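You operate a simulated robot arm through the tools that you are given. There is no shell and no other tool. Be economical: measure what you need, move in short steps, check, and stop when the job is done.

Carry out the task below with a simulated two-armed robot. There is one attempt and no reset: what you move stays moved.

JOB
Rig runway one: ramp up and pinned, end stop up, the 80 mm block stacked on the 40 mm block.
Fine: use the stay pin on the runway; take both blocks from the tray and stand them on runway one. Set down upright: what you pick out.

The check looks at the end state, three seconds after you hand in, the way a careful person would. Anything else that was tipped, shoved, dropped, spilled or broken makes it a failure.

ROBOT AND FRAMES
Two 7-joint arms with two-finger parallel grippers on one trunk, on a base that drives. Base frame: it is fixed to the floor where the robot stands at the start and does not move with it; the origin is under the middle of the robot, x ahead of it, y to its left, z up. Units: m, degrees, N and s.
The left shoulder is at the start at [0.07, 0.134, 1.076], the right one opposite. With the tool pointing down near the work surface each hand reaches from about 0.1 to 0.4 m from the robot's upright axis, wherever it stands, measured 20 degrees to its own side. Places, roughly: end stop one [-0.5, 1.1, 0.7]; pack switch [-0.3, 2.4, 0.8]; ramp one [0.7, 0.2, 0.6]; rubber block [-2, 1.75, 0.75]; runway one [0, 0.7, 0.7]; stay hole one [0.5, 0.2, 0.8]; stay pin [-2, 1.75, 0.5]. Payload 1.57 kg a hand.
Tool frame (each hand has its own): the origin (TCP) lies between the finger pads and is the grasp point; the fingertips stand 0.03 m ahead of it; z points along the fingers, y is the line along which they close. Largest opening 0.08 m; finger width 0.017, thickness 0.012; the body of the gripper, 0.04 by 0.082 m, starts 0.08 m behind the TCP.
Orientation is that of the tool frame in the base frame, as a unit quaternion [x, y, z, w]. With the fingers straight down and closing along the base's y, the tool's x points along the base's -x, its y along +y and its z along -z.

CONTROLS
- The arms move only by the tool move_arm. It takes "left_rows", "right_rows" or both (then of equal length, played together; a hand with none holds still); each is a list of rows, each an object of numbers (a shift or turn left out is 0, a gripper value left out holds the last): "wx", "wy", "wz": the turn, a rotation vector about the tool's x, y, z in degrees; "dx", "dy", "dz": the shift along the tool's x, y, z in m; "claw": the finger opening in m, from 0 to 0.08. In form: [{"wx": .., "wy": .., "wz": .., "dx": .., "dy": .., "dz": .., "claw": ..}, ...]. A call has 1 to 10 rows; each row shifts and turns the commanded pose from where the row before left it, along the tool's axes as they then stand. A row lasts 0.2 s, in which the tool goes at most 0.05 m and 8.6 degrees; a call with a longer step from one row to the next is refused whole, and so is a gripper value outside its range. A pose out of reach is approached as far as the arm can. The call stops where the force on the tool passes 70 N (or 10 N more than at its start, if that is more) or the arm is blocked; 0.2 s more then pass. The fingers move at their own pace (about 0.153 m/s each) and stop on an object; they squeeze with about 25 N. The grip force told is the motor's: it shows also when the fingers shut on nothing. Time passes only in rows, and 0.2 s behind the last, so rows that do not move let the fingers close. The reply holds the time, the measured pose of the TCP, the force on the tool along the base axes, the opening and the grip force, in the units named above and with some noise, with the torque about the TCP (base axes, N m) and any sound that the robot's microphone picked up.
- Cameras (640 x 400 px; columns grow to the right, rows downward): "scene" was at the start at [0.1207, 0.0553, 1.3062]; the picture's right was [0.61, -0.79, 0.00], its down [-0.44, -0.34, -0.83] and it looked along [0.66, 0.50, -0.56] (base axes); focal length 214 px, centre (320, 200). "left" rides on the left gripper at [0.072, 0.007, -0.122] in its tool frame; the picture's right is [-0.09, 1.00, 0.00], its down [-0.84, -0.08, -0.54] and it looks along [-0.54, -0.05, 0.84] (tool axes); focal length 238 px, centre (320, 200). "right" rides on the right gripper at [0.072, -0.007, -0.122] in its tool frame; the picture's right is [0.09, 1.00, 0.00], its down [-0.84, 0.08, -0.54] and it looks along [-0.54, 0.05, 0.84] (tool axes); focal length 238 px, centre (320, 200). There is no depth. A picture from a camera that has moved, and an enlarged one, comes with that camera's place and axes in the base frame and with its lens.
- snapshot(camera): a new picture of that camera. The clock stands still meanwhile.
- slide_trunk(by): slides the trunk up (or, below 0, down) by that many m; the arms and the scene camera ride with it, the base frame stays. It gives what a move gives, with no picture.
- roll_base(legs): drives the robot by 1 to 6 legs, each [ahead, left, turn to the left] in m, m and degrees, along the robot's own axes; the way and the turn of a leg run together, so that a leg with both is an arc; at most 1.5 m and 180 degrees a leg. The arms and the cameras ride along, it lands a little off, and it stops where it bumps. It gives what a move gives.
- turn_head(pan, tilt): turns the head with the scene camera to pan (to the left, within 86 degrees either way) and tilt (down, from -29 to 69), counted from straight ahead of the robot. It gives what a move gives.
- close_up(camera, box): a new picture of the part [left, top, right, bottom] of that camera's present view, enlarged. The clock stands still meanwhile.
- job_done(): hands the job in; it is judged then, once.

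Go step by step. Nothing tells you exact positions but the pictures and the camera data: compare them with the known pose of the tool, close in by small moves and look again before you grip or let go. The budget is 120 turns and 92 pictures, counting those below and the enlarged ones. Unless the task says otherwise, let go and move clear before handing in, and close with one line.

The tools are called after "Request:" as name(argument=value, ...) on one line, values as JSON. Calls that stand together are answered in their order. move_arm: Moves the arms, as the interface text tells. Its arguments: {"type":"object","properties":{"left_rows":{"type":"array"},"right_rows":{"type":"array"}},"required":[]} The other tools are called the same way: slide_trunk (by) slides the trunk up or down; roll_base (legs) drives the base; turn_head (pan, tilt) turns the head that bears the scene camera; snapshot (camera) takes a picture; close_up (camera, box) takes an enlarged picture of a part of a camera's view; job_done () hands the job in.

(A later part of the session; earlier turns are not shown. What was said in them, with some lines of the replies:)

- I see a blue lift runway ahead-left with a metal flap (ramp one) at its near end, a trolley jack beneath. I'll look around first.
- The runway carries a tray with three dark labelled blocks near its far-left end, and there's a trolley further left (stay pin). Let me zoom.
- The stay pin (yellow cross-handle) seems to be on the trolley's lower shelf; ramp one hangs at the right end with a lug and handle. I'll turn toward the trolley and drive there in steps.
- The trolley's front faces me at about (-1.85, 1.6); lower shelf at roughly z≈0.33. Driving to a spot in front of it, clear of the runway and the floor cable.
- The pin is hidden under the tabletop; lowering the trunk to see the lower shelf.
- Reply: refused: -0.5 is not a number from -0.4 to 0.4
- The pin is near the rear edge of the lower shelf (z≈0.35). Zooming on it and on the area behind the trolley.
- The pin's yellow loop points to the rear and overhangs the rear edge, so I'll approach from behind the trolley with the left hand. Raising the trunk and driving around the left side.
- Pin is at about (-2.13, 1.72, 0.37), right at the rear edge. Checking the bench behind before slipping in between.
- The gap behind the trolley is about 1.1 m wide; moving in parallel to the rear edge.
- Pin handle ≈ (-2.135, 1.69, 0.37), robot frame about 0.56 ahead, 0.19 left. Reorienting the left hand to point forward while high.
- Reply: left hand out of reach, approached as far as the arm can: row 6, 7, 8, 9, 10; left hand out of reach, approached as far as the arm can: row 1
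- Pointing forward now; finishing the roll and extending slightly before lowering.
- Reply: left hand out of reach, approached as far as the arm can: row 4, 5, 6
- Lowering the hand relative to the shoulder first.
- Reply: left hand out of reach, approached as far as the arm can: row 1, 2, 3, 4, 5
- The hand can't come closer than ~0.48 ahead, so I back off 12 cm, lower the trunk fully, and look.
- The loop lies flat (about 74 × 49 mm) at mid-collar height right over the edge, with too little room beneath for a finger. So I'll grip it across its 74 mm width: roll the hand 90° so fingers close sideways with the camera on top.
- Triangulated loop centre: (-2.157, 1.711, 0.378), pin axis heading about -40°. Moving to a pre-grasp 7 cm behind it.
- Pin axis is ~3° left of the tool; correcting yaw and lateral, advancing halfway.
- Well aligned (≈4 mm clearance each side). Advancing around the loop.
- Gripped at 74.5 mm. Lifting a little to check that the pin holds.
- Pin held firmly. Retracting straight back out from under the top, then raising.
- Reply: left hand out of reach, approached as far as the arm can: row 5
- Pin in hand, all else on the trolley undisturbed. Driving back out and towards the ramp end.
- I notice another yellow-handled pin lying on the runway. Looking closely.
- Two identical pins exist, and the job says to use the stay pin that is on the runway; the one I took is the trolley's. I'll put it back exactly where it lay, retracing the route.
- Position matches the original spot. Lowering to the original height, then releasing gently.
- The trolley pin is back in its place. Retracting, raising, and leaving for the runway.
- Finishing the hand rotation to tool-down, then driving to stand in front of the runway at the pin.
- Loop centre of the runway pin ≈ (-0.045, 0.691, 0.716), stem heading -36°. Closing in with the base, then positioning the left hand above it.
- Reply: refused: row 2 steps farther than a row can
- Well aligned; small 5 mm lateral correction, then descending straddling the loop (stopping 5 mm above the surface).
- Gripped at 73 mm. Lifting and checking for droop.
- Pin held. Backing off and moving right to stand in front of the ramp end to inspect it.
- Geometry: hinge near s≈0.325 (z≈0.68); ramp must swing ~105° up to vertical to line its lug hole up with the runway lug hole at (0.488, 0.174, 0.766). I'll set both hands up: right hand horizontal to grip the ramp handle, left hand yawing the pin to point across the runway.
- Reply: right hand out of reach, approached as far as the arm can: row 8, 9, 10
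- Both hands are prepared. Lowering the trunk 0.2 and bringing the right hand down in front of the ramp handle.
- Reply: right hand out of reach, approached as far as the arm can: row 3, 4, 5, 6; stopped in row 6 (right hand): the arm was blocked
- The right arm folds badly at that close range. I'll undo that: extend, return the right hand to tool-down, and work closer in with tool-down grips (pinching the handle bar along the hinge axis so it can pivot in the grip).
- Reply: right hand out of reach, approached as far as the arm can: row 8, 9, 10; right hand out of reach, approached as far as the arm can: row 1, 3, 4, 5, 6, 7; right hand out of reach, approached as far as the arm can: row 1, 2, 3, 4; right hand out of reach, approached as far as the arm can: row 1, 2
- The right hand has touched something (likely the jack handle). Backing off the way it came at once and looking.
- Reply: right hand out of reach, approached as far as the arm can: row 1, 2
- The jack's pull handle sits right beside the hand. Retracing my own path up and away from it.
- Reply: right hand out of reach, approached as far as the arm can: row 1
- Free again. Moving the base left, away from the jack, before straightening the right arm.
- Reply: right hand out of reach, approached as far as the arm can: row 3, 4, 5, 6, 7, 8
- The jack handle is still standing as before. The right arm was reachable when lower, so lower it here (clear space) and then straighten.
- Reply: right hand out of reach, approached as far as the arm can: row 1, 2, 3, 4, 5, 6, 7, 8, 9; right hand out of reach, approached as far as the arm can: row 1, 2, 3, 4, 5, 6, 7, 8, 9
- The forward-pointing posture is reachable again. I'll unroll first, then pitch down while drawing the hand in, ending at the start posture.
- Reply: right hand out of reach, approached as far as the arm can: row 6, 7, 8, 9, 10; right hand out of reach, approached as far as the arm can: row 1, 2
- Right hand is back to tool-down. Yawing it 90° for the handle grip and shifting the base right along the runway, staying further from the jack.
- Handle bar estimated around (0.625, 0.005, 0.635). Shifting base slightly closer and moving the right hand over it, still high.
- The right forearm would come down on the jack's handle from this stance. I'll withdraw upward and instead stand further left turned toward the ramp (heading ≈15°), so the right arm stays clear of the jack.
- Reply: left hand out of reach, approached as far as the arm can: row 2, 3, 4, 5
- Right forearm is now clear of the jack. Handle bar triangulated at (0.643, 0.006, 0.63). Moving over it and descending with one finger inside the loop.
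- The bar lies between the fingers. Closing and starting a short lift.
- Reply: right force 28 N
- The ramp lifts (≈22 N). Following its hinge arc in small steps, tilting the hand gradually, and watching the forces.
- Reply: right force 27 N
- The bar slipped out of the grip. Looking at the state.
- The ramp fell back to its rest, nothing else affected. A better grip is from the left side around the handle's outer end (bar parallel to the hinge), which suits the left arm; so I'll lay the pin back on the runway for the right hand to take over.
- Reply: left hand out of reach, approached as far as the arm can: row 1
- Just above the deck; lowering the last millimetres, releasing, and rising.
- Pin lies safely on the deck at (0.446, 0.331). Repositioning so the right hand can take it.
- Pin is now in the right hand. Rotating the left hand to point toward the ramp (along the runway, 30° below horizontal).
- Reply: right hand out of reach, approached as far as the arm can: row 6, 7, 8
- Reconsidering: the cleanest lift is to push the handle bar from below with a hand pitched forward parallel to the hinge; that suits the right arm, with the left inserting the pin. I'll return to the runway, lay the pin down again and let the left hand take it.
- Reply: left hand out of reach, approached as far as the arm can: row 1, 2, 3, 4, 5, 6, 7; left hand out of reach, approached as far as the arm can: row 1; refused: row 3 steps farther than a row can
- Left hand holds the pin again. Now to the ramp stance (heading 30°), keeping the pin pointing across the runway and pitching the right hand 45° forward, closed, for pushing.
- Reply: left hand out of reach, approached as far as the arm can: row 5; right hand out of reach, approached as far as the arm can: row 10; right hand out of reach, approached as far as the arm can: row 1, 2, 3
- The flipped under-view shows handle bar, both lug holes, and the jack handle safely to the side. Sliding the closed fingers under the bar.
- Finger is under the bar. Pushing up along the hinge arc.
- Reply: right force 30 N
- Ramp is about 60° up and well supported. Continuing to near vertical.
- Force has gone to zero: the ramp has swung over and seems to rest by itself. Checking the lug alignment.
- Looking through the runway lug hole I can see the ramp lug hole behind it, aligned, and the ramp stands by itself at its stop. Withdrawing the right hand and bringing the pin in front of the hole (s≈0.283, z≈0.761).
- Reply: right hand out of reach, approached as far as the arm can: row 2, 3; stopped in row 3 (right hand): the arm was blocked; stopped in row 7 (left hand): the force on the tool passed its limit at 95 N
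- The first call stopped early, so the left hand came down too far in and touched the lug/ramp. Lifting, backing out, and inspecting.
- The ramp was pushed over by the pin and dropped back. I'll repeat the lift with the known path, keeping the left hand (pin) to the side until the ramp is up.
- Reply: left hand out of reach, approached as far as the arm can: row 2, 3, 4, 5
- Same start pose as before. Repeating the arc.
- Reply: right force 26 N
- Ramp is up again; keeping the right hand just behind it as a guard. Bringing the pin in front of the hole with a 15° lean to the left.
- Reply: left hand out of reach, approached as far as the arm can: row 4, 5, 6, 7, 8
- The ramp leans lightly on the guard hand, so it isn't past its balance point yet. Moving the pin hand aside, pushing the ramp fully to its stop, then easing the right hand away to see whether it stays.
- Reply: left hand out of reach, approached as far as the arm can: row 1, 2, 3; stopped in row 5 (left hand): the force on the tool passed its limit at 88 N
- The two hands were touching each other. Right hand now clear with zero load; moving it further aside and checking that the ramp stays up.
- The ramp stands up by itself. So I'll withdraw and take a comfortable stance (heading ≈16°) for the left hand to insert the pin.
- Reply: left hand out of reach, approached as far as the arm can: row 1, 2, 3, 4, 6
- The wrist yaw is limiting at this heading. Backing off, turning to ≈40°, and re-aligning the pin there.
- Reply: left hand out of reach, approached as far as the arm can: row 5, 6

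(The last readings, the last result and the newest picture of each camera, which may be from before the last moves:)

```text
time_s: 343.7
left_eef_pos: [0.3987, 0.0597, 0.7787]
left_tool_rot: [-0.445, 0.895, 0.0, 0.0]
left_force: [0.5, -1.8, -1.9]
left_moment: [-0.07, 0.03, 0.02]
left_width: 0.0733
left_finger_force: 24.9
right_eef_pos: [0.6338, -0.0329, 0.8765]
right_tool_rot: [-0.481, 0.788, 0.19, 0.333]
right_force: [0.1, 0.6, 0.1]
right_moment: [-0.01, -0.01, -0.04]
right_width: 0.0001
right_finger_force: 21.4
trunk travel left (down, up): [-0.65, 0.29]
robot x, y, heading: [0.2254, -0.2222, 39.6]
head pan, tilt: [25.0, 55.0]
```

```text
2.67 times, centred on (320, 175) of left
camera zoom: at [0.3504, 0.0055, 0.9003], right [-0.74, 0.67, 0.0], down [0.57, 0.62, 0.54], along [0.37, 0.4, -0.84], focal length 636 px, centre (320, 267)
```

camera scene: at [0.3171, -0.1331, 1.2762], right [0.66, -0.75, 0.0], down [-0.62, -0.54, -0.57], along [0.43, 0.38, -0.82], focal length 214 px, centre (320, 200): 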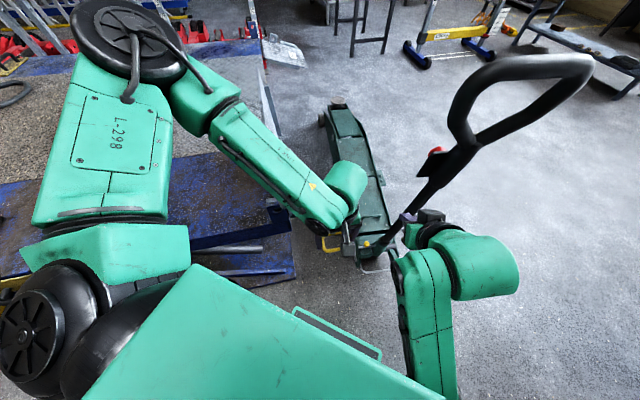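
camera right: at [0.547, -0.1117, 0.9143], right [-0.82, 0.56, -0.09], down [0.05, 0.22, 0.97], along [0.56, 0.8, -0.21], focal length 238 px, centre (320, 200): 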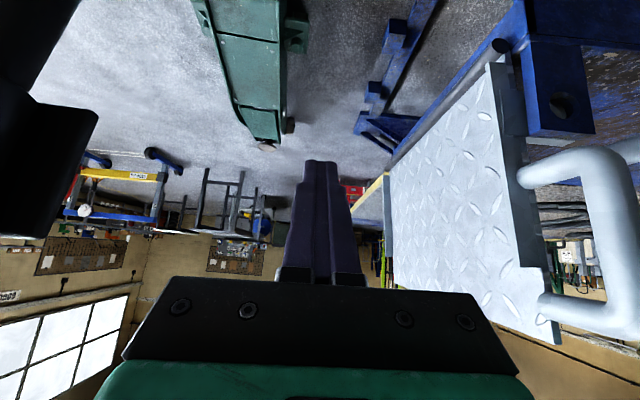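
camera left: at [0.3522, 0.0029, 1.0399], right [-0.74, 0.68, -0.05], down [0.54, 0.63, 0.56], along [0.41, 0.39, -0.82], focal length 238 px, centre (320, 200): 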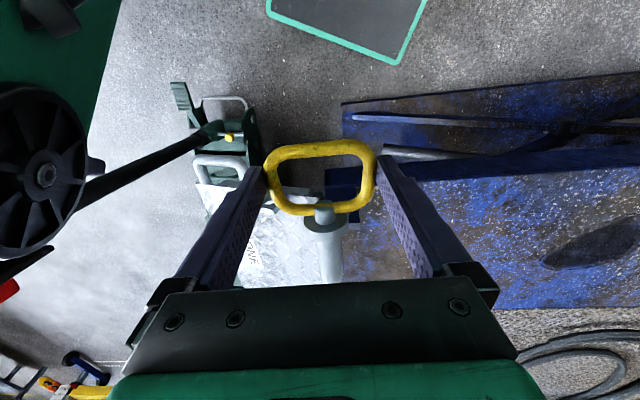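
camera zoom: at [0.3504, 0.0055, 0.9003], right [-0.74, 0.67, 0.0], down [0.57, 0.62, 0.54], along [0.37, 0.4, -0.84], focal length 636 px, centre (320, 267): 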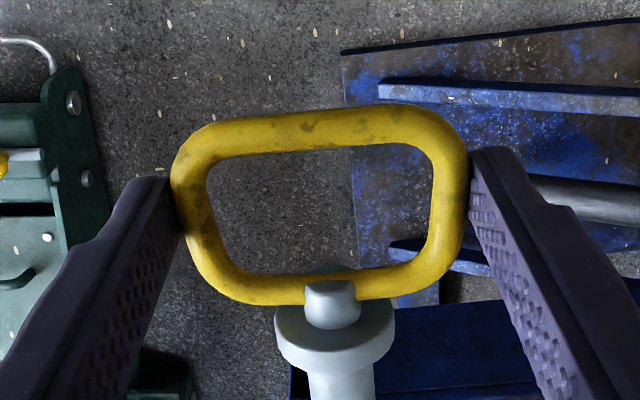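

Pin axis is at s≈0.283, z≈0.761, in front of the hole. Advancing gently.

Request:
move_arm(left_rows=[{"dx": -0.01}, {"dx": -0.01}, {"dx": -0.01}, {"dx": -0.008}, {}])

```text
time_s: 344.9
left_eef_pos: [0.4202, 0.0874, 0.7791]
left_tool_rot: [-0.444, 0.896, 0.002, -0.001]
left_force: [-7.0, -8.9, -0.9]
left_moment: [-0.3, 0.22, 0.02]
left_width: 0.0728
left_finger_force: 24.4
right_eef_pos: [0.6317, -0.0341, 0.8797]
right_tool_rot: [-0.48, 0.788, 0.191, 0.334]
right_force: [0.1, 1.0, 0.3]
right_moment: [-0.02, 0.0, 0.01]
right_width: 0.0
right_finger_force: 21.2
trunk travel left (down, up): [-0.65, 0.29]
robot x, y, heading: [0.2227, -0.2228, 39.9]
head pan, tilt: [25.0, 55.0]
```

Contact at the lug; the torque suggests the tip's lower rim is catching, laterally centred. Backing 4 mm, raising 4 mm, and trying again.

Request:
move_arm(left_rows=[{"dx": 0.006}, {"dz": -0.004}, {"dx": -0.006}, {"dx": -0.006}, {"dx": -0.004}, {}])

```text
time_s: 346.3
left_eef_pos: [0.4271, 0.0975, 0.7831]
left_tool_rot: [-0.444, 0.896, 0.001, 0.001]
left_force: [-4.9, -4.5, -0.2]
left_moment: [0.66, -0.78, -0.1]
left_width: 0.0721
left_finger_force: 25.5
right_eef_pos: [0.6303, -0.0331, 0.8785]
right_tool_rot: [-0.481, 0.788, 0.191, 0.334]
right_force: [0.1, -0.3, -0.6]
right_moment: [0.0, 0.03, 0.0]
right_width: 0.0004
right_finger_force: 21.6
trunk travel left (down, up): [-0.65, 0.29]
robot x, y, heading: [0.2231, -0.2199, 39.8]
head pan, tilt: [25.0, 55.0]
```

The pin has entered the hole (12 mm further). Relieving upward a little and continuing.

Request:
move_arm(left_rows=[{"dz": -0.002}, {"dx": -0.005}, {"dx": -0.005}, {"dx": -0.005}, {}])

```text
time_s: 347.5
left_eef_pos: [0.4361, 0.1107, 0.7845]
left_tool_rot: [-0.444, 0.896, 0.001, 0.0]
left_force: [-5.4, -2.1, -5.1]
left_moment: [0.1, -0.95, -0.1]
left_width: 0.0723
left_finger_force: 25.3
right_eef_pos: [0.6314, -0.0337, 0.8798]
right_tool_rot: [-0.481, 0.788, 0.191, 0.334]
right_force: [-0.4, 0.2, -0.1]
right_moment: [0.01, 0.02, 0.03]
right_width: 0.0003
right_finger_force: 20.6
trunk travel left (down, up): [-0.65, 0.29]
robot x, y, heading: [0.2226, -0.2238, 39.8]
head pan, tilt: [25.0, 55.0]
```

Request:
move_arm(left_rows=[{"dz": 0.001, "dy": 0.001}, {"dx": -0.005}, {"dx": -0.005}, {"dx": -0.005}, {"dx": -0.004}, {}])

```text
time_s: 348.9
left_eef_pos: [0.4392, 0.1125, 0.7883]
left_tool_rot: [-0.441, 0.898, 0.001, 0.0]
left_force: [-36.0, -45.2, -10.9]
left_moment: [4.55, -4.1, -1.57]
left_width: 0.0721
left_finger_force: 25.3
right_eef_pos: [0.6264, -0.0402, 0.8819]
right_tool_rot: [-0.48, 0.786, 0.192, 0.339]
right_force: [1.1, 0.0, 0.3]
right_moment: [0.02, -0.01, 0.01]
right_width: 0.0
right_finger_force: 21.0
trunk travel left (down, up): [-0.65, 0.29]
robot x, y, heading: [0.2254, -0.2193, 39.7]
head pan, tilt: [25.0, 55.0]
```

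The hard stop is the gripper body meeting the ramp's raised handle (torque acts ~0.1 m above the pin). Easing back and leaning the hand to the left about the pin axis for clearance.

Request:
move_arm(left_rows=[{"dx": 0.004, "dz": 0.003}, {"wx": 7, "dy": 0.002}, {"wx": 7, "dy": 0.002}, {"wx": 7, "dy": 0.002}, {"wx": 7, "dy": 0.002}, {"wx": 7, "dy": 0.002}, {}])

```text
time_s: 350.5
left_eef_pos: [0.438, 0.128, 0.7786]
left_tool_rot: [-0.424, 0.854, -0.269, 0.136]
left_force: [0.4, 3.0, 6.6]
left_moment: [0.37, -0.34, 0.1]
left_width: 0.0712
left_finger_force: 25.2
right_eef_pos: [0.6323, -0.0333, 0.8774]
right_tool_rot: [-0.481, 0.788, 0.192, 0.333]
right_force: [0.2, 0.5, -0.3]
right_moment: [0.01, -0.01, 0.02]
right_width: 0.0
right_finger_force: 21.5
trunk travel left (down, up): [-0.65, 0.29]
robot x, y, heading: [0.2252, -0.2186, 39.8]
head pan, tilt: [25.0, 55.0]
```

Request:
move_arm(left_rows=[{"dx": -0.004}, {"dx": -0.004}, {"dx": -0.004}, {}])

Request:
snapshot(camera="left")

```text
time_s: 351.5
left_eef_pos: [0.4442, 0.137, 0.7795]
left_tool_rot: [-0.424, 0.854, -0.269, 0.134]
left_force: [-1.8, -3.4, 5.0]
left_moment: [0.16, -0.17, -0.04]
left_width: 0.0714
left_finger_force: 24.7
right_eef_pos: [0.6329, -0.034, 0.8789]
right_tool_rot: [-0.48, 0.788, 0.192, 0.334]
right_force: [0.0, -0.1, 0.5]
right_moment: [0.01, 0.01, 0.0]
right_width: 0.0
right_finger_force: 21.8
trunk travel left (down, up): [-0.65, 0.29]
robot x, y, heading: [0.2263, -0.2201, 39.8]
head pan, tilt: [25.0, 55.0]
```

```text
7 pictures are left
camera left: at [0.3404, 0.124, 0.8746], right [-0.59, 0.57, -0.57], down [0.31, 0.82, 0.49], along [0.74, 0.11, -0.66], focal length 238 px, centre (320, 200)
```

left: 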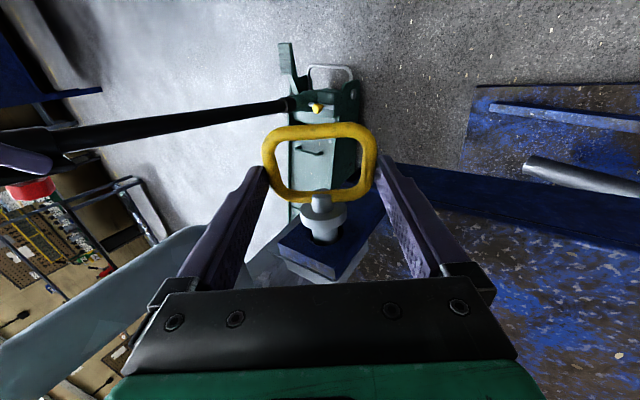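

The pin is through the lug; the collar is nearly seated. Pushing the last millimetres.

Request:
move_arm(left_rows=[{"dx": -0.004}, {"dx": -0.004}, {"dx": -0.004}, {"dx": -0.003}, {}])

```text
time_s: 352.7
left_eef_pos: [0.452, 0.1485, 0.7782]
left_tool_rot: [-0.424, 0.854, -0.269, 0.134]
left_force: [-9.8, -5.4, 5.2]
left_moment: [-0.16, -0.21, -0.09]
left_width: 0.0712
left_finger_force: 24.6
right_eef_pos: [0.6306, -0.035, 0.8792]
right_tool_rot: [-0.481, 0.787, 0.191, 0.335]
right_force: [-0.4, -0.8, 0.1]
right_moment: [0.0, 0.03, -0.01]
right_width: 0.0
right_finger_force: 20.9
trunk travel left (down, up): [-0.65, 0.29]
robot x, y, heading: [0.225, -0.2237, 39.9]
head pan, tilt: [25.0, 55.0]
```

Request:
move_arm(left_rows=[{"dx": -0.003}, {"dx": -0.003}, {}])

```text
time_s: 353.5
left_eef_pos: [0.4546, 0.1523, 0.7797]
left_tool_rot: [-0.424, 0.854, -0.269, 0.135]
left_force: [-9.4, -13.7, -2.2]
left_moment: [-0.35, -0.04, -0.29]
left_width: 0.0699
left_finger_force: 24.8
right_eef_pos: [0.6315, -0.0347, 0.8792]
right_tool_rot: [-0.48, 0.788, 0.19, 0.335]
right_force: [0.8, 0.4, -1.4]
right_moment: [0.0, -0.02, 0.0]
right_width: 0.0
right_finger_force: 21.7
trunk travel left (down, up): [-0.65, 0.29]
robot x, y, heading: [0.2245, -0.2186, 39.9]
head pan, tilt: [25.0, 55.0]
```

Seated against the lug. Releasing the pin and drawing the hand back along its fingers.

Request:
move_arm(left_rows=[{"claw": 0.076}, {"claw": 0.08}, {}, {"dz": -0.03}, {"dz": -0.04}, {"dz": -0.04}, {"dz": -0.04}, {}])

Request:
snapshot(camera="left")

```text
time_s: 355.3
left_eef_pos: [0.3883, 0.2046, 0.9032]
left_tool_rot: [-0.424, 0.854, -0.269, 0.134]
left_force: [-0.3, -0.3, -0.3]
left_moment: [0.0, 0.01, 0.01]
left_width: 0.08
left_finger_force: 0.1
right_eef_pos: [0.6339, -0.034, 0.8778]
right_tool_rot: [-0.48, 0.788, 0.19, 0.334]
right_force: [0.5, 0.2, 0.7]
right_moment: [0.01, 0.0, -0.02]
right_width: 0.0
right_finger_force: 21.7
trunk travel left (down, up): [-0.65, 0.29]
robot x, y, heading: [0.2215, -0.2185, 39.9]
head pan, tilt: [25.0, 55.0]
```

```text
6 pictures are left
camera left: at [0.2852, 0.1922, 0.9984], right [-0.59, 0.57, -0.57], down [0.31, 0.82, 0.49], along [0.74, 0.11, -0.66], focal length 238 px, centre (320, 200)
```

left: 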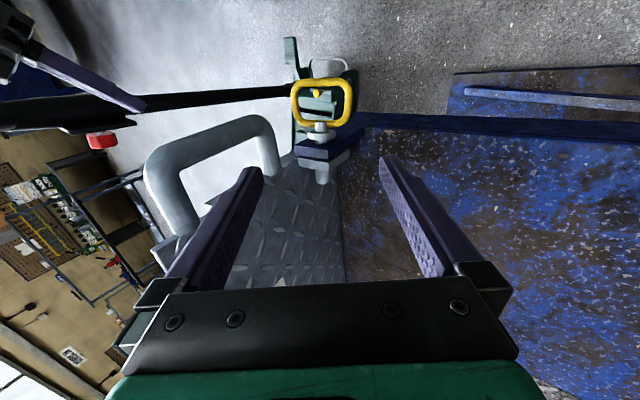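

The pin is clearly through both lugs and seated. Next: straighten the hands, raise them, and drive along the runway to the end stop and tray.

Request:
move_arm(left_rows=[{"dz": -0.04}, {"dz": -0.04}, {"wx": -7}, {"wx": -7}, {"wx": -7}, {"wx": -7}, {"wx": -7}, {"dz": -0.04}, {"dz": -0.04}], right_rows=[{"dx": -0.026, "dz": -0.026}, {"dx": -0.026, "dz": -0.026}, {"dx": -0.026, "dz": -0.026}, {"dx": -0.026, "dz": -0.026}, {"dx": -0.026, "dz": -0.026}, {}, {}, {}, {}])

Request:
roll_base(legs=[[-0.1, 0, 0], [0, 0, 13.2], [0, 0.83, 0], [0.12, 0, 0]])

Request:
turn_head(pan=30, tilt=40)

```text
time_s: 357.3
left_eef_pos: [0.3542, 0.2312, 1.0506]
left_tool_rot: [-0.444, 0.896, 0.001, 0.0]
left_force: [0.3, -0.3, 0.5]
left_moment: [0.0, 0.02, -0.01]
left_width: 0.0799
left_finger_force: 0.0
right_eef_pos: [0.6384, -0.0209, 1.0587]
right_tool_rot: [-0.48, 0.789, 0.191, 0.334]
right_force: [0.0, 0.3, 0.0]
right_moment: [0.03, 0.02, 0.04]
right_width: 0.0
right_finger_force: 21.2
right hand out of reach, approached as far as the arm can: row 3
trunk travel left (down, up): [-0.65, 0.29]
robot x, y, heading: [0.2262, -0.2167, 39.7]
head pan, tilt: [25.0, 55.0]
```

```text
time_s: 364.1
left_eef_pos: [-0.4138, 0.774, 1.0493]
left_tool_rot: [-0.545, 0.839, 0.0, 0.001]
left_force: [1.3, 0.3, -0.1]
left_moment: [0.0, 0.0, 0.01]
left_width: 0.0797
left_finger_force: 0.0
right_eef_pos: [-0.0774, 0.5927, 1.0586]
right_tool_rot: [-0.567, 0.729, 0.226, 0.31]
right_force: [-0.2, 0.0, 0.1]
right_moment: [-0.03, -0.01, 0.01]
right_width: 0.0
right_finger_force: 21.1
trunk travel left (down, up): [-0.65, 0.29]
robot x, y, heading: [-0.4331, 0.3026, 52.8]
head pan, tilt: [25.0, 55.0]
```

```text
time_s: 364.9
left_eef_pos: [-0.4127, 0.7752, 1.0499]
left_tool_rot: [-0.545, 0.838, 0.0, 0.0]
left_force: [-0.4, -0.7, -0.2]
left_moment: [0.01, -0.03, 0.0]
left_width: 0.0799
left_finger_force: 0.0
right_eef_pos: [-0.0776, 0.5945, 1.0589]
right_tool_rot: [-0.568, 0.728, 0.228, 0.31]
right_force: [0.1, 0.4, 0.3]
right_moment: [0.02, 0.01, -0.02]
right_width: 0.0
right_finger_force: 20.9
trunk travel left (down, up): [-0.65, 0.29]
robot x, y, heading: [-0.4352, 0.3078, 52.8]
head pan, tilt: [30.0, 40.0]
```

Request:
move_arm(left_rows=[{"wz": 6.6}, {"wz": 6.6}, {"dx": 0.02}])

Request:
close_up(camera="left", box=[80, 40, 560, 340])

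```text
time_s: 365.7
left_eef_pos: [-0.4257, 0.7587, 1.0493]
left_tool_rot: [-0.444, 0.896, 0.0, 0.001]
left_force: [0.6, -0.6, 0.6]
left_moment: [0.03, 0.01, -0.01]
left_width: 0.0801
left_finger_force: 0.0
right_eef_pos: [-0.0786, 0.5919, 1.0595]
right_tool_rot: [-0.568, 0.728, 0.227, 0.31]
right_force: [0.2, -0.1, -0.1]
right_moment: [0.01, 0.03, 0.0]
right_width: 0.0
right_finger_force: 21.0
trunk travel left (down, up): [-0.65, 0.29]
robot x, y, heading: [-0.4341, 0.3084, 53.0]
head pan, tilt: [30.0, 40.0]
```

```text
1.33 times, centred on (320, 190) of left
camera zoom: at [-0.4748, 0.7051, 1.1716], right [-0.74, 0.68, 0.0], down [0.57, 0.62, 0.54], along [0.37, 0.4, -0.84], focal length 318 px, centre (320, 213)
```

zoom: 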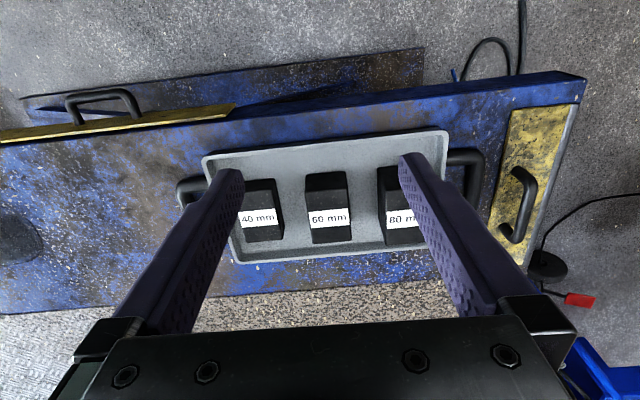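

I can see all: tray blocks 40/60/80 mm from right to left (s≈-0.68/-0.78/-0.90, n≈0.555), and the end stop plate with an arched handle (s≈-1.098, n 0.53–0.66), hinge apparently at the outer edge. End stop first.

Request:
roll_base(legs=[[0, 0.4, 0], [0.2, 0, 0]])

```text
time_s: 369.4
left_eef_pos: [-0.6205, 1.1615, 1.0501]
left_tool_rot: [-0.441, 0.898, 0.001, 0.001]
left_force: [-0.7, -0.2, -1.3]
left_moment: [0.0, -0.02, -0.01]
left_width: 0.0802
left_finger_force: 0.1
right_eef_pos: [-0.2735, 0.9912, 1.0586]
right_tool_rot: [-0.565, 0.73, 0.226, 0.31]
right_force: [-0.2, 0.1, -0.5]
right_moment: [0.01, -0.01, -0.01]
right_width: 0.0
right_finger_force: 21.2
trunk travel left (down, up): [-0.65, 0.29]
robot x, y, heading: [-0.6347, 0.7084, 52.6]
head pan, tilt: [30.0, 40.0]
```

Request:
move_arm(left_rows=[{"dx": -0.02, "dy": -0.032, "claw": 0.06}, {"dx": -0.02, "dy": -0.032}, {"dy": -0.031}, {"dz": 0.045}, {"dz": 0.045}, {"dz": 0.045}, {"dz": 0.045}, {}])

Request:
close_up(camera="left", box=[200, 40, 440, 190])

```text
time_s: 371.2
left_eef_pos: [-0.5187, 1.1349, 0.8697]
left_tool_rot: [-0.441, 0.898, 0.0, 0.001]
left_force: [-0.7, -0.8, 0.0]
left_moment: [-0.02, -0.02, -0.04]
left_width: 0.06
left_finger_force: 0.1
right_eef_pos: [-0.2737, 0.9926, 1.0585]
right_tool_rot: [-0.565, 0.73, 0.226, 0.311]
right_force: [-0.5, -0.2, 0.1]
right_moment: [-0.02, -0.02, 0.01]
right_width: 0.0001
right_finger_force: 21.2
trunk travel left (down, up): [-0.65, 0.29]
robot x, y, heading: [-0.6354, 0.7061, 52.5]
head pan, tilt: [30.0, 40.0]
```

```text
2.67 times, centred on (320, 115) of left
camera zoom: at [-0.568, 1.0815, 0.9912], right [-0.73, 0.68, 0.0], down [0.57, 0.61, 0.54], along [0.37, 0.4, -0.84], focal length 636 px, centre (320, 427)
```

zoom: 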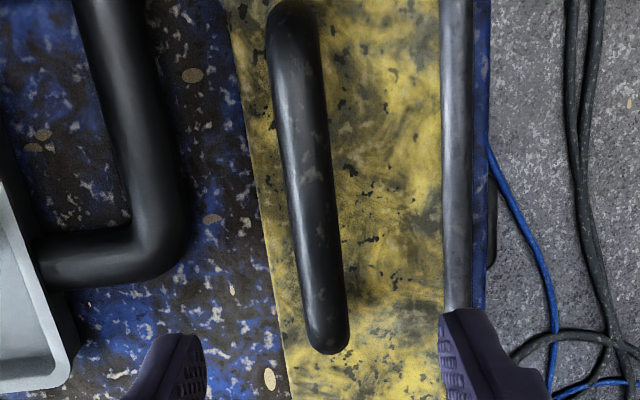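

The hinge rod is at the outer edge, as assumed; the handle bar runs along n. Centring on it with a narrower opening (tray handle is close by) and closing on the bar.

Request:
move_arm(left_rows=[{"dx": 0.022, "dy": -0.0016, "claw": 0.04}, {"wz": -2, "dz": 0.03}, {"dz": 0.03}, {"dz": 0.03}, {"dz": 0.02}, {"dz": 0.008}, {}, {"claw": 0.0}, {"claw": 0.0}, {}])

```text
time_s: 373.4
left_eef_pos: [-0.5305, 1.117, 0.7523]
left_tool_rot: [-0.455, 0.891, -0.001, 0.0]
left_force: [3.9, -4.7, -5.9]
left_moment: [0.39, -0.41, -0.27]
left_width: 0.0177
left_finger_force: 32.4
right_eef_pos: [-0.2727, 0.992, 1.058]
right_tool_rot: [-0.564, 0.731, 0.227, 0.311]
right_force: [-0.8, -0.7, 0.3]
right_moment: [-0.02, 0.0, 0.0]
right_width: 0.0001
right_finger_force: 21.4
trunk travel left (down, up): [-0.65, 0.29]
robot x, y, heading: [-0.6316, 0.706, 52.6]
head pan, tilt: [30.0, 40.0]
```

Handle gripped (17.7 mm bar). Swinging the end stop up along its arc.

Request:
move_arm(left_rows=[{"dy": 0.006, "dz": -0.0077}, {"dy": 0.0063, "dz": -0.0076}, {"dy": 0.008, "dz": -0.0056}, {"dy": 0.0081, "dz": -0.0056}, {"dy": 0.0092, "dz": -0.0034}, {"dy": 0.0092, "dz": -0.0033}, {}])

```text
time_s: 375.0
left_eef_pos: [-0.5686, 1.1455, 0.7862]
left_tool_rot: [-0.455, 0.89, -0.001, 0.0]
left_force: [3.7, -0.6, -6.6]
left_moment: [0.29, -0.28, -0.19]
left_width: 0.0178
left_finger_force: 32.5
right_eef_pos: [-0.2734, 0.9933, 1.0592]
right_tool_rot: [-0.564, 0.731, 0.226, 0.309]
right_force: [-0.1, -0.3, 0.3]
right_moment: [-0.05, -0.02, 0.0]
right_width: 0.0
right_finger_force: 21.4
trunk travel left (down, up): [-0.65, 0.29]
robot x, y, heading: [-0.6338, 0.7055, 52.5]
head pan, tilt: [30.0, 40.0]
```

Request:
move_arm(left_rows=[{"dy": 0.0097, "dz": -0.0009}, {"dy": 0.0098, "dz": -0.0008}, {"dy": 0.0097, "dz": 0.0017}, {"dy": 0.0096, "dz": 0.0017}, {"dy": 0.0089, "dz": 0.0041}, {}])

```text
time_s: 376.4
left_eef_pos: [-0.6077, 1.1731, 0.778]
left_tool_rot: [-0.456, 0.89, 0.001, 0.0]
left_force: [5.5, 3.6, -1.8]
left_moment: [0.32, -0.36, -0.17]
left_width: 0.0178
left_finger_force: 32.5
right_eef_pos: [-0.2721, 0.9936, 1.0591]
right_tool_rot: [-0.564, 0.731, 0.225, 0.31]
right_force: [0.4, -0.6, -1.2]
right_moment: [0.0, -0.01, -0.02]
right_width: 0.0
right_finger_force: 21.7
trunk travel left (down, up): [-0.65, 0.29]
robot x, y, heading: [-0.6345, 0.7104, 52.8]
head pan, tilt: [30.0, 40.0]
```

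Request:
move_arm(left_rows=[{"dy": 0.0088, "dz": 0.0041}, {"dy": 0.004, "dz": 0.0027}, {"dy": 0.004, "dz": 0.003}, {}])

```text
time_s: 377.4
left_eef_pos: [-0.6224, 1.183, 0.7687]
left_tool_rot: [-0.456, 0.89, 0.0, 0.0]
left_force: [2.4, 0.4, -2.0]
left_moment: [-0.6, 0.26, -0.16]
left_width: 0.0178
left_finger_force: 32.6
right_eef_pos: [-0.2724, 0.9927, 1.0574]
right_tool_rot: [-0.564, 0.731, 0.225, 0.311]
right_force: [0.4, 0.6, -0.4]
right_moment: [0.04, -0.02, -0.04]
right_width: 0.0
right_finger_force: 21.8
trunk travel left (down, up): [-0.65, 0.29]
robot x, y, heading: [-0.6324, 0.7074, 52.6]
head pan, tilt: [30.0, 40.0]
```

Request:
move_arm(left_rows=[{"dy": 0.003, "dz": 0.0028}, {"dy": 0.003, "dz": 0.003}, {}])

```text
time_s: 378.2
left_eef_pos: [-0.6214, 1.182, 0.7668]
left_tool_rot: [-0.454, 0.891, 0.003, 0.003]
left_force: [18.7, -9.1, 23.3]
left_moment: [0.06, -0.18, -0.08]
left_width: 0.018
left_finger_force: 32.2
right_eef_pos: [-0.2692, 0.9874, 1.0603]
right_tool_rot: [-0.563, 0.731, 0.228, 0.311]
right_force: [0.1, -0.4, -0.7]
right_moment: [0.01, 0.01, -0.03]
right_width: 0.0
right_finger_force: 21.2
trunk travel left (down, up): [-0.65, 0.29]
robot x, y, heading: [-0.634, 0.7045, 52.3]
head pan, tilt: [30.0, 40.0]
```

At its stop. Easing off, opening slightly and lifting straight out; then a look.

Request:
move_arm(left_rows=[{"dy": -0.003, "dz": -0.003}, {"claw": 0.03}, {"claw": 0.03}, {}, {"dz": -0.02}, {"dz": -0.03}, {"dz": -0.04}, {"dz": -0.04}, {"dx": 0.03}, {}])

Request:
snapshot(camera="left")

```text
time_s: 380.4
left_eef_pos: [-0.6404, 1.159, 0.8955]
left_tool_rot: [-0.456, 0.89, 0.0, 0.0]
left_force: [-0.3, -0.3, 0.2]
left_moment: [0.0, 0.03, 0.04]
left_width: 0.0301
left_finger_force: 0.0
right_eef_pos: [-0.2729, 0.9925, 1.058]
right_tool_rot: [-0.564, 0.731, 0.226, 0.311]
right_force: [-0.5, 0.8, -0.6]
right_moment: [-0.01, 0.02, 0.01]
right_width: 0.0
right_finger_force: 21.5
trunk travel left (down, up): [-0.65, 0.29]
robot x, y, heading: [-0.6328, 0.7079, 52.3]
head pan, tilt: [30.0, 40.0]
```

```text
3 pictures are left
camera left: at [-0.6878, 1.1039, 1.0173], right [-0.75, 0.66, 0.0], down [0.55, 0.63, 0.54], along [0.36, 0.41, -0.84], focal length 238 px, centre (320, 200)
```

left: 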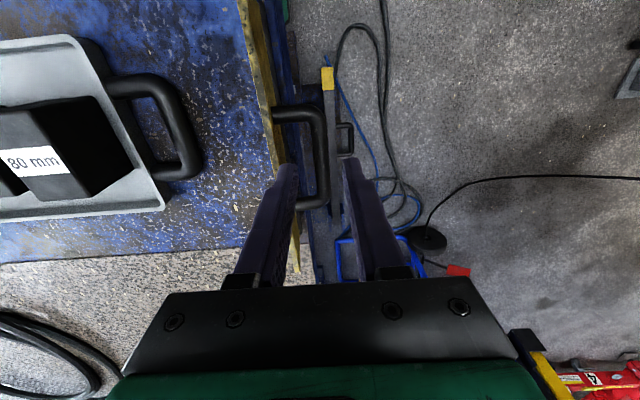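

The end stop is up. Now the 40 mm block: moving right and hovering over it.

Request:
roll_base(legs=[[0, -0.38, 0.5]])

```text
time_s: 382.8
left_eef_pos: [-0.3354, 0.9231, 0.8953]
left_tool_rot: [-0.458, 0.889, 0.0, 0.0]
left_force: [0.6, -0.1, -0.2]
left_moment: [0.01, 0.01, 0.03]
left_width: 0.0298
left_finger_force: 0.0
right_eef_pos: [0.0344, 0.7604, 1.0586]
right_tool_rot: [-0.568, 0.728, 0.228, 0.309]
right_force: [0.7, -0.2, 0.4]
right_moment: [-0.02, -0.05, -0.02]
right_width: 0.0
right_finger_force: 21.2
trunk travel left (down, up): [-0.65, 0.29]
robot x, y, heading: [-0.3243, 0.4742, 52.8]
head pan, tilt: [30.0, 40.0]
```

Request:
move_arm(left_rows=[{"dy": -0.036, "wz": 1.4, "claw": 0.08}, {"dy": -0.036, "dx": -0.008}, {"dy": -0.036, "dx": -0.007}, {"dy": -0.035}, {"dz": 0.04}, {"dz": 0.03}, {}])

Request:
close_up(camera="left", box=[200, 90, 440, 240])

```text
time_s: 384.4
left_eef_pos: [-0.2104, 0.8508, 0.826]
left_tool_rot: [-0.448, 0.894, 0.001, 0.002]
left_force: [-1.0, -0.3, 0.6]
left_moment: [-0.01, 0.02, -0.03]
left_width: 0.0798
left_finger_force: 0.0
right_eef_pos: [0.0333, 0.76, 1.0588]
right_tool_rot: [-0.569, 0.727, 0.228, 0.309]
right_force: [-0.1, 0.0, -1.0]
right_moment: [-0.01, 0.03, -0.08]
right_width: 0.0
right_finger_force: 21.5
trunk travel left (down, up): [-0.65, 0.29]
robot x, y, heading: [-0.3222, 0.4743, 52.9]
head pan, tilt: [30.0, 40.0]
```

```text
2.67 times, centred on (320, 165) of left
camera zoom: at [-0.2591, 0.7972, 0.9475], right [-0.74, 0.67, 0.0], down [0.56, 0.62, 0.54], along [0.36, 0.4, -0.84], focal length 636 px, centre (320, 293)
5 turns are left
```

zoom: 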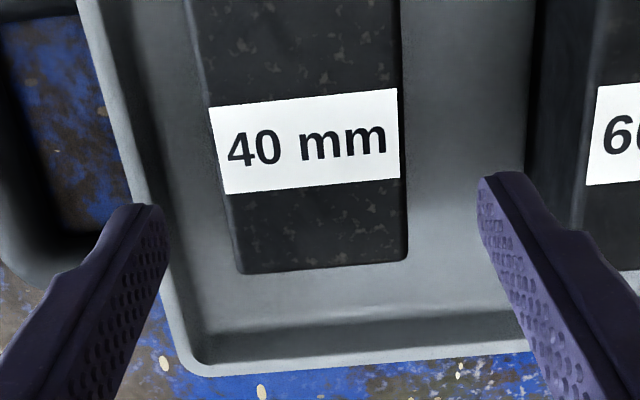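

Only 5 turns remain, so I batch: the 40 mm block is 65 mm wide and centred within 5 mm. Aligning, gripping, lifting it, and carrying it right to a clear stretch of deck (s≈-0.40).

Request:
move_arm(left_rows=[{"dy": -0.005, "dx": 0.002, "wz": -1.5, "dz": 0.02}, {"dz": 0.03}, {"dz": 0.022}, {"dz": 0.01}, {}, {"claw": 0.055}, {"claw": 0.03}, {"claw": 0.0}, {}])

Request:
move_arm(left_rows=[{"dz": -0.02}, {"dz": -0.03}, {"dz": -0.04}, {"dz": -0.03}, {}])

Request:
roll_base(legs=[[0, -0.28, 0]])

```text
time_s: 386.4
left_eef_pos: [-0.2093, 0.8473, 0.7426]
left_tool_rot: [-0.461, 0.888, 0.0, 0.0]
left_force: [-1.2, 0.8, 0.6]
left_moment: [0.09, 0.04, 0.05]
left_width: 0.0648
left_finger_force: 25.7
right_eef_pos: [0.0334, 0.76, 1.0585]
right_tool_rot: [-0.568, 0.728, 0.228, 0.31]
right_force: [-0.2, 0.9, 0.0]
right_moment: [-0.02, -0.03, 0.05]
right_width: 0.0
right_finger_force: 21.5
trunk travel left (down, up): [-0.65, 0.29]
robot x, y, heading: [-0.3252, 0.4749, 53.0]
head pan, tilt: [30.0, 40.0]
```

```text
time_s: 387.6
left_eef_pos: [-0.2089, 0.8456, 0.8632]
left_tool_rot: [-0.46, 0.888, 0.0, 0.0]
left_force: [-1.1, 0.8, -4.0]
left_moment: [0.02, 0.0, 0.0]
left_width: 0.0645
left_finger_force: 24.9
right_eef_pos: [0.0329, 0.761, 1.0594]
right_tool_rot: [-0.569, 0.728, 0.228, 0.309]
right_force: [-0.2, -0.3, 0.8]
right_moment: [-0.04, -0.04, -0.01]
right_width: 0.0001
right_finger_force: 20.8
trunk travel left (down, up): [-0.65, 0.29]
robot x, y, heading: [-0.3275, 0.47, 52.9]
head pan, tilt: [30.0, 40.0]
```

```text
time_s: 389.6
left_eef_pos: [0.017, 0.6757, 0.8642]
left_tool_rot: [-0.458, 0.889, 0.0, 0.001]
left_force: [-0.1, 0.5, -2.7]
left_moment: [-0.02, 0.02, 0.02]
left_width: 0.065
left_finger_force: 25.1
right_eef_pos: [0.2583, 0.5879, 1.0587]
right_tool_rot: [-0.565, 0.731, 0.226, 0.31]
right_force: [-0.5, 0.2, 0.1]
right_moment: [0.0, 0.0, -0.02]
right_width: 0.0001
right_finger_force: 21.6
trunk travel left (down, up): [-0.65, 0.29]
robot x, y, heading: [-0.1018, 0.304, 52.6]
head pan, tilt: [30.0, 40.0]
4 turns are left
```

Block held (65 mm). Setting it down on the deck, releasing, rising, and driving left to hover over the 80 mm block with one picture.

Request:
move_arm(left_rows=[{"dz": 0.04}, {"dz": 0.04}, {"dz": 0.03}, {"dz": 0.012}, {"dz": 0.004}, {}, {"claw": 0.07}, {"claw": 0.08}, {"claw": 0.08}, {}])

Request:
move_arm(left_rows=[{"dz": -0.02}, {"dz": -0.03}, {"dz": -0.04}, {"dz": -0.04}, {}])

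Request:
roll_base(legs=[[0, 0.508, 0]])

Request:
close_up(camera="left", box=[200, 90, 440, 240])

```text
time_s: 391.8
left_eef_pos: [0.0166, 0.6753, 0.7378]
left_tool_rot: [-0.458, 0.889, 0.0, 0.001]
left_force: [-0.4, 1.3, -0.1]
left_moment: [-0.02, -0.02, 0.03]
left_width: 0.08
left_finger_force: 0.0
right_eef_pos: [0.2582, 0.5875, 1.0581]
right_tool_rot: [-0.565, 0.73, 0.227, 0.31]
right_force: [0.6, 0.4, 0.6]
right_moment: [0.01, 0.04, 0.02]
right_width: 0.0
right_finger_force: 21.0
trunk travel left (down, up): [-0.65, 0.29]
robot x, y, heading: [-0.0996, 0.3006, 52.2]
head pan, tilt: [30.0, 40.0]
```

```text
time_s: 393.0
left_eef_pos: [0.0167, 0.6771, 0.8679]
left_tool_rot: [-0.458, 0.889, 0.0, 0.0]
left_force: [0.0, 0.4, 0.4]
left_moment: [0.0, -0.01, 0.02]
left_width: 0.0799
left_finger_force: 0.1
right_eef_pos: [0.2582, 0.5887, 1.0586]
right_tool_rot: [-0.566, 0.73, 0.226, 0.31]
right_force: [0.1, -0.3, -0.7]
right_moment: [0.03, 0.0, -0.02]
right_width: 0.0
right_finger_force: 21.3
trunk travel left (down, up): [-0.65, 0.29]
robot x, y, heading: [-0.1026, 0.3004, 52.5]
head pan, tilt: [30.0, 40.0]
```

```text
time_s: 395.9
left_eef_pos: [-0.389, 0.9865, 0.867]
left_tool_rot: [-0.458, 0.889, 0.0, 0.0]
left_force: [-0.5, 0.3, 0.0]
left_moment: [0.01, 0.03, 0.02]
left_width: 0.0801
left_finger_force: 0.1
right_eef_pos: [-0.1466, 0.8978, 1.0591]
right_tool_rot: [-0.566, 0.729, 0.227, 0.31]
right_force: [-0.1, 0.0, 0.3]
right_moment: [-0.04, -0.01, 0.01]
right_width: 0.0
right_finger_force: 21.7
trunk travel left (down, up): [-0.65, 0.29]
robot x, y, heading: [-0.5081, 0.6082, 52.5]
head pan, tilt: [30.0, 40.0]
```

```text
2.67 times, centred on (320, 165) of left
camera zoom: at [-0.4358, 0.9311, 0.9892], right [-0.76, 0.65, 0.0], down [0.55, 0.64, 0.54], along [0.35, 0.41, -0.84], focal length 636 px, centre (320, 293)
3 turns are left
```

zoom: 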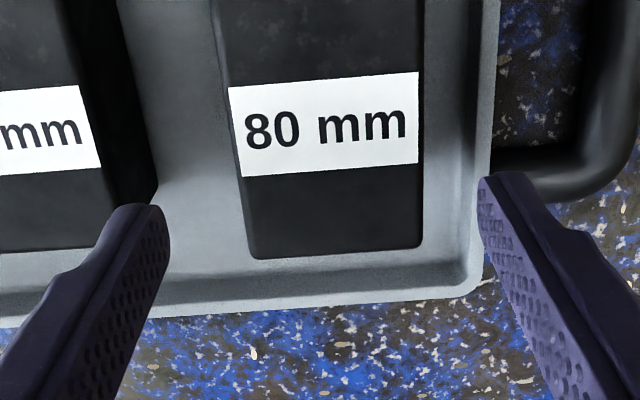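

The 80 mm block is centred within 3 mm. Gripping it above the tray rim, lifting, and carrying it back over the 40 mm block.

Request:
move_arm(left_rows=[{"dy": 0.0025, "dx": 0.006, "dz": 0.03, "claw": 0.076}, {"dz": 0.03}, {"dz": 0.025}, {"dz": 0.01}, {}, {"claw": 0.055}, {"claw": 0.03}, {"claw": 0.0}, {}])

Request:
move_arm(left_rows=[{"dz": -0.02}, {"dz": -0.03}, {"dz": -0.04}, {"dz": -0.02}, {}])

Request:
roll_base(legs=[[0, -0.508, 0]])

```text
time_s: 397.9
left_eef_pos: [-0.395, 0.9844, 0.7721]
left_tool_rot: [-0.459, 0.889, 0.0, 0.0]
left_force: [2.8, -1.5, -0.3]
left_moment: [0.08, -0.17, -0.14]
left_width: 0.065
left_finger_force: 25.5
right_eef_pos: [-0.146, 0.8985, 1.0595]
right_tool_rot: [-0.566, 0.729, 0.227, 0.311]
right_force: [0.2, 0.1, 0.0]
right_moment: [-0.03, 0.03, 0.03]
right_width: 0.0
right_finger_force: 21.2
trunk travel left (down, up): [-0.65, 0.29]
robot x, y, heading: [-0.505, 0.6097, 52.6]
head pan, tilt: [30.0, 40.0]
```

```text
time_s: 399.1
left_eef_pos: [-0.3947, 0.983, 0.8828]
left_tool_rot: [-0.459, 0.889, 0.0, 0.0]
left_force: [0.5, -0.8, -5.5]
left_moment: [0.03, 0.0, 0.01]
left_width: 0.0648
left_finger_force: 24.5
right_eef_pos: [-0.148, 0.8999, 1.0581]
right_tool_rot: [-0.566, 0.73, 0.226, 0.309]
right_force: [0.5, -0.4, 0.2]
right_moment: [0.03, 0.02, -0.01]
right_width: 0.0001
right_finger_force: 21.5
trunk travel left (down, up): [-0.65, 0.29]
robot x, y, heading: [-0.5051, 0.6118, 52.5]
head pan, tilt: [30.0, 40.0]
```

```text
time_s: 402.1
left_eef_pos: [0.0085, 0.6769, 0.8809]
left_tool_rot: [-0.461, 0.888, 0.001, 0.0]
left_force: [0.8, -0.2, -6.3]
left_moment: [-0.01, -0.03, -0.02]
left_width: 0.0648
left_finger_force: 24.8
right_eef_pos: [0.2566, 0.5929, 1.0587]
right_tool_rot: [-0.567, 0.729, 0.227, 0.31]
right_force: [0.2, 0.2, 0.0]
right_moment: [-0.03, 0.01, 0.02]
right_width: 0.0002
right_finger_force: 21.5
trunk travel left (down, up): [-0.65, 0.29]
robot x, y, heading: [-0.1015, 0.3011, 52.8]
head pan, tilt: [30.0, 40.0]
2 turns are left
```

Holding the 80 mm block over the 40 mm one. Correcting 8 mm, lowering onto it, releasing slowly, and rising clear, then one last look.

Request:
move_arm(left_rows=[{"dx": -0.0038, "dy": -0.0075}, {"dz": 0.025}, {"dz": 0.025}, {"dz": 0.015}, {"dz": 0.007}, {"dz": 0.0015}, {"dz": 0.0015}, {}, {}])

Request:
move_arm(left_rows=[{"claw": 0.068}, {"claw": 0.073}, {"claw": 0.08}, {}, {"dz": -0.015}, {"dz": -0.025}, {"dz": -0.04}, {"dz": -0.04}, {"dz": -0.04}, {}])

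Request:
snapshot(camera="left")

```text
time_s: 404.1
left_eef_pos: [0.0179, 0.6734, 0.8068]
left_tool_rot: [-0.46, 0.888, 0.001, 0.0]
left_force: [-0.6, 1.2, -1.2]
left_moment: [0.02, 0.03, -0.02]
left_width: 0.0646
left_finger_force: 24.8
right_eef_pos: [0.2567, 0.5936, 1.0582]
right_tool_rot: [-0.567, 0.728, 0.228, 0.31]
right_force: [0.0, 0.4, -0.4]
right_moment: [-0.03, -0.01, 0.0]
right_width: 0.0
right_finger_force: 21.5
trunk travel left (down, up): [-0.65, 0.29]
robot x, y, heading: [-0.1028, 0.3072, 52.9]
head pan, tilt: [30.0, 40.0]
```

```text
time_s: 406.3
left_eef_pos: [0.0166, 0.674, 0.967]
left_tool_rot: [-0.46, 0.888, -0.001, -0.001]
left_force: [0.2, -0.1, 0.0]
left_moment: [0.01, 0.02, -0.01]
left_width: 0.0799
left_finger_force: 0.1
right_eef_pos: [0.2559, 0.5913, 1.0587]
right_tool_rot: [-0.567, 0.728, 0.227, 0.311]
right_force: [-0.1, -0.5, 0.2]
right_moment: [0.0, -0.03, 0.02]
right_width: 0.0
right_finger_force: 21.0
trunk travel left (down, up): [-0.65, 0.29]
robot x, y, heading: [-0.1001, 0.3023, 52.9]
head pan, tilt: [30.0, 40.0]
```

```text
0 pictures are left
camera left: at [-0.03, 0.6185, 1.0879], right [-0.76, 0.65, 0.0], down [0.55, 0.64, 0.54], along [0.35, 0.41, -0.84], focal length 238 px, centre (320, 200)
1 turns are left
```

left: 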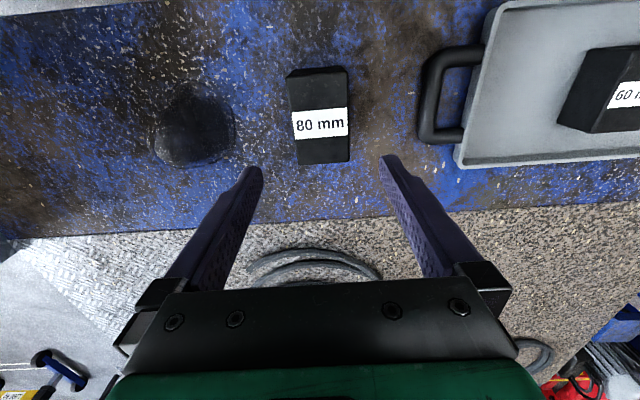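

The last picture shows the 80 mm block standing squarely where I set down the 40 mm block, which is hidden underneath it. The ramp is up and pinned, the end stop is up, and both hands are clear, so I am handing in.

Request:
job_done()

```text
The job is handed in.
```

Runway one is rigged and handed in: ramp up and held by the runway's own stay pin, end stop up, 80 mm block stacked on the 40 mm block. Along the way I picked up the trolley's pin by mistake and put it back where it lay. The right hand also pressed against the jack handle with about 15 N, and the ramp dropped back to its rest twice before I got it pinned.
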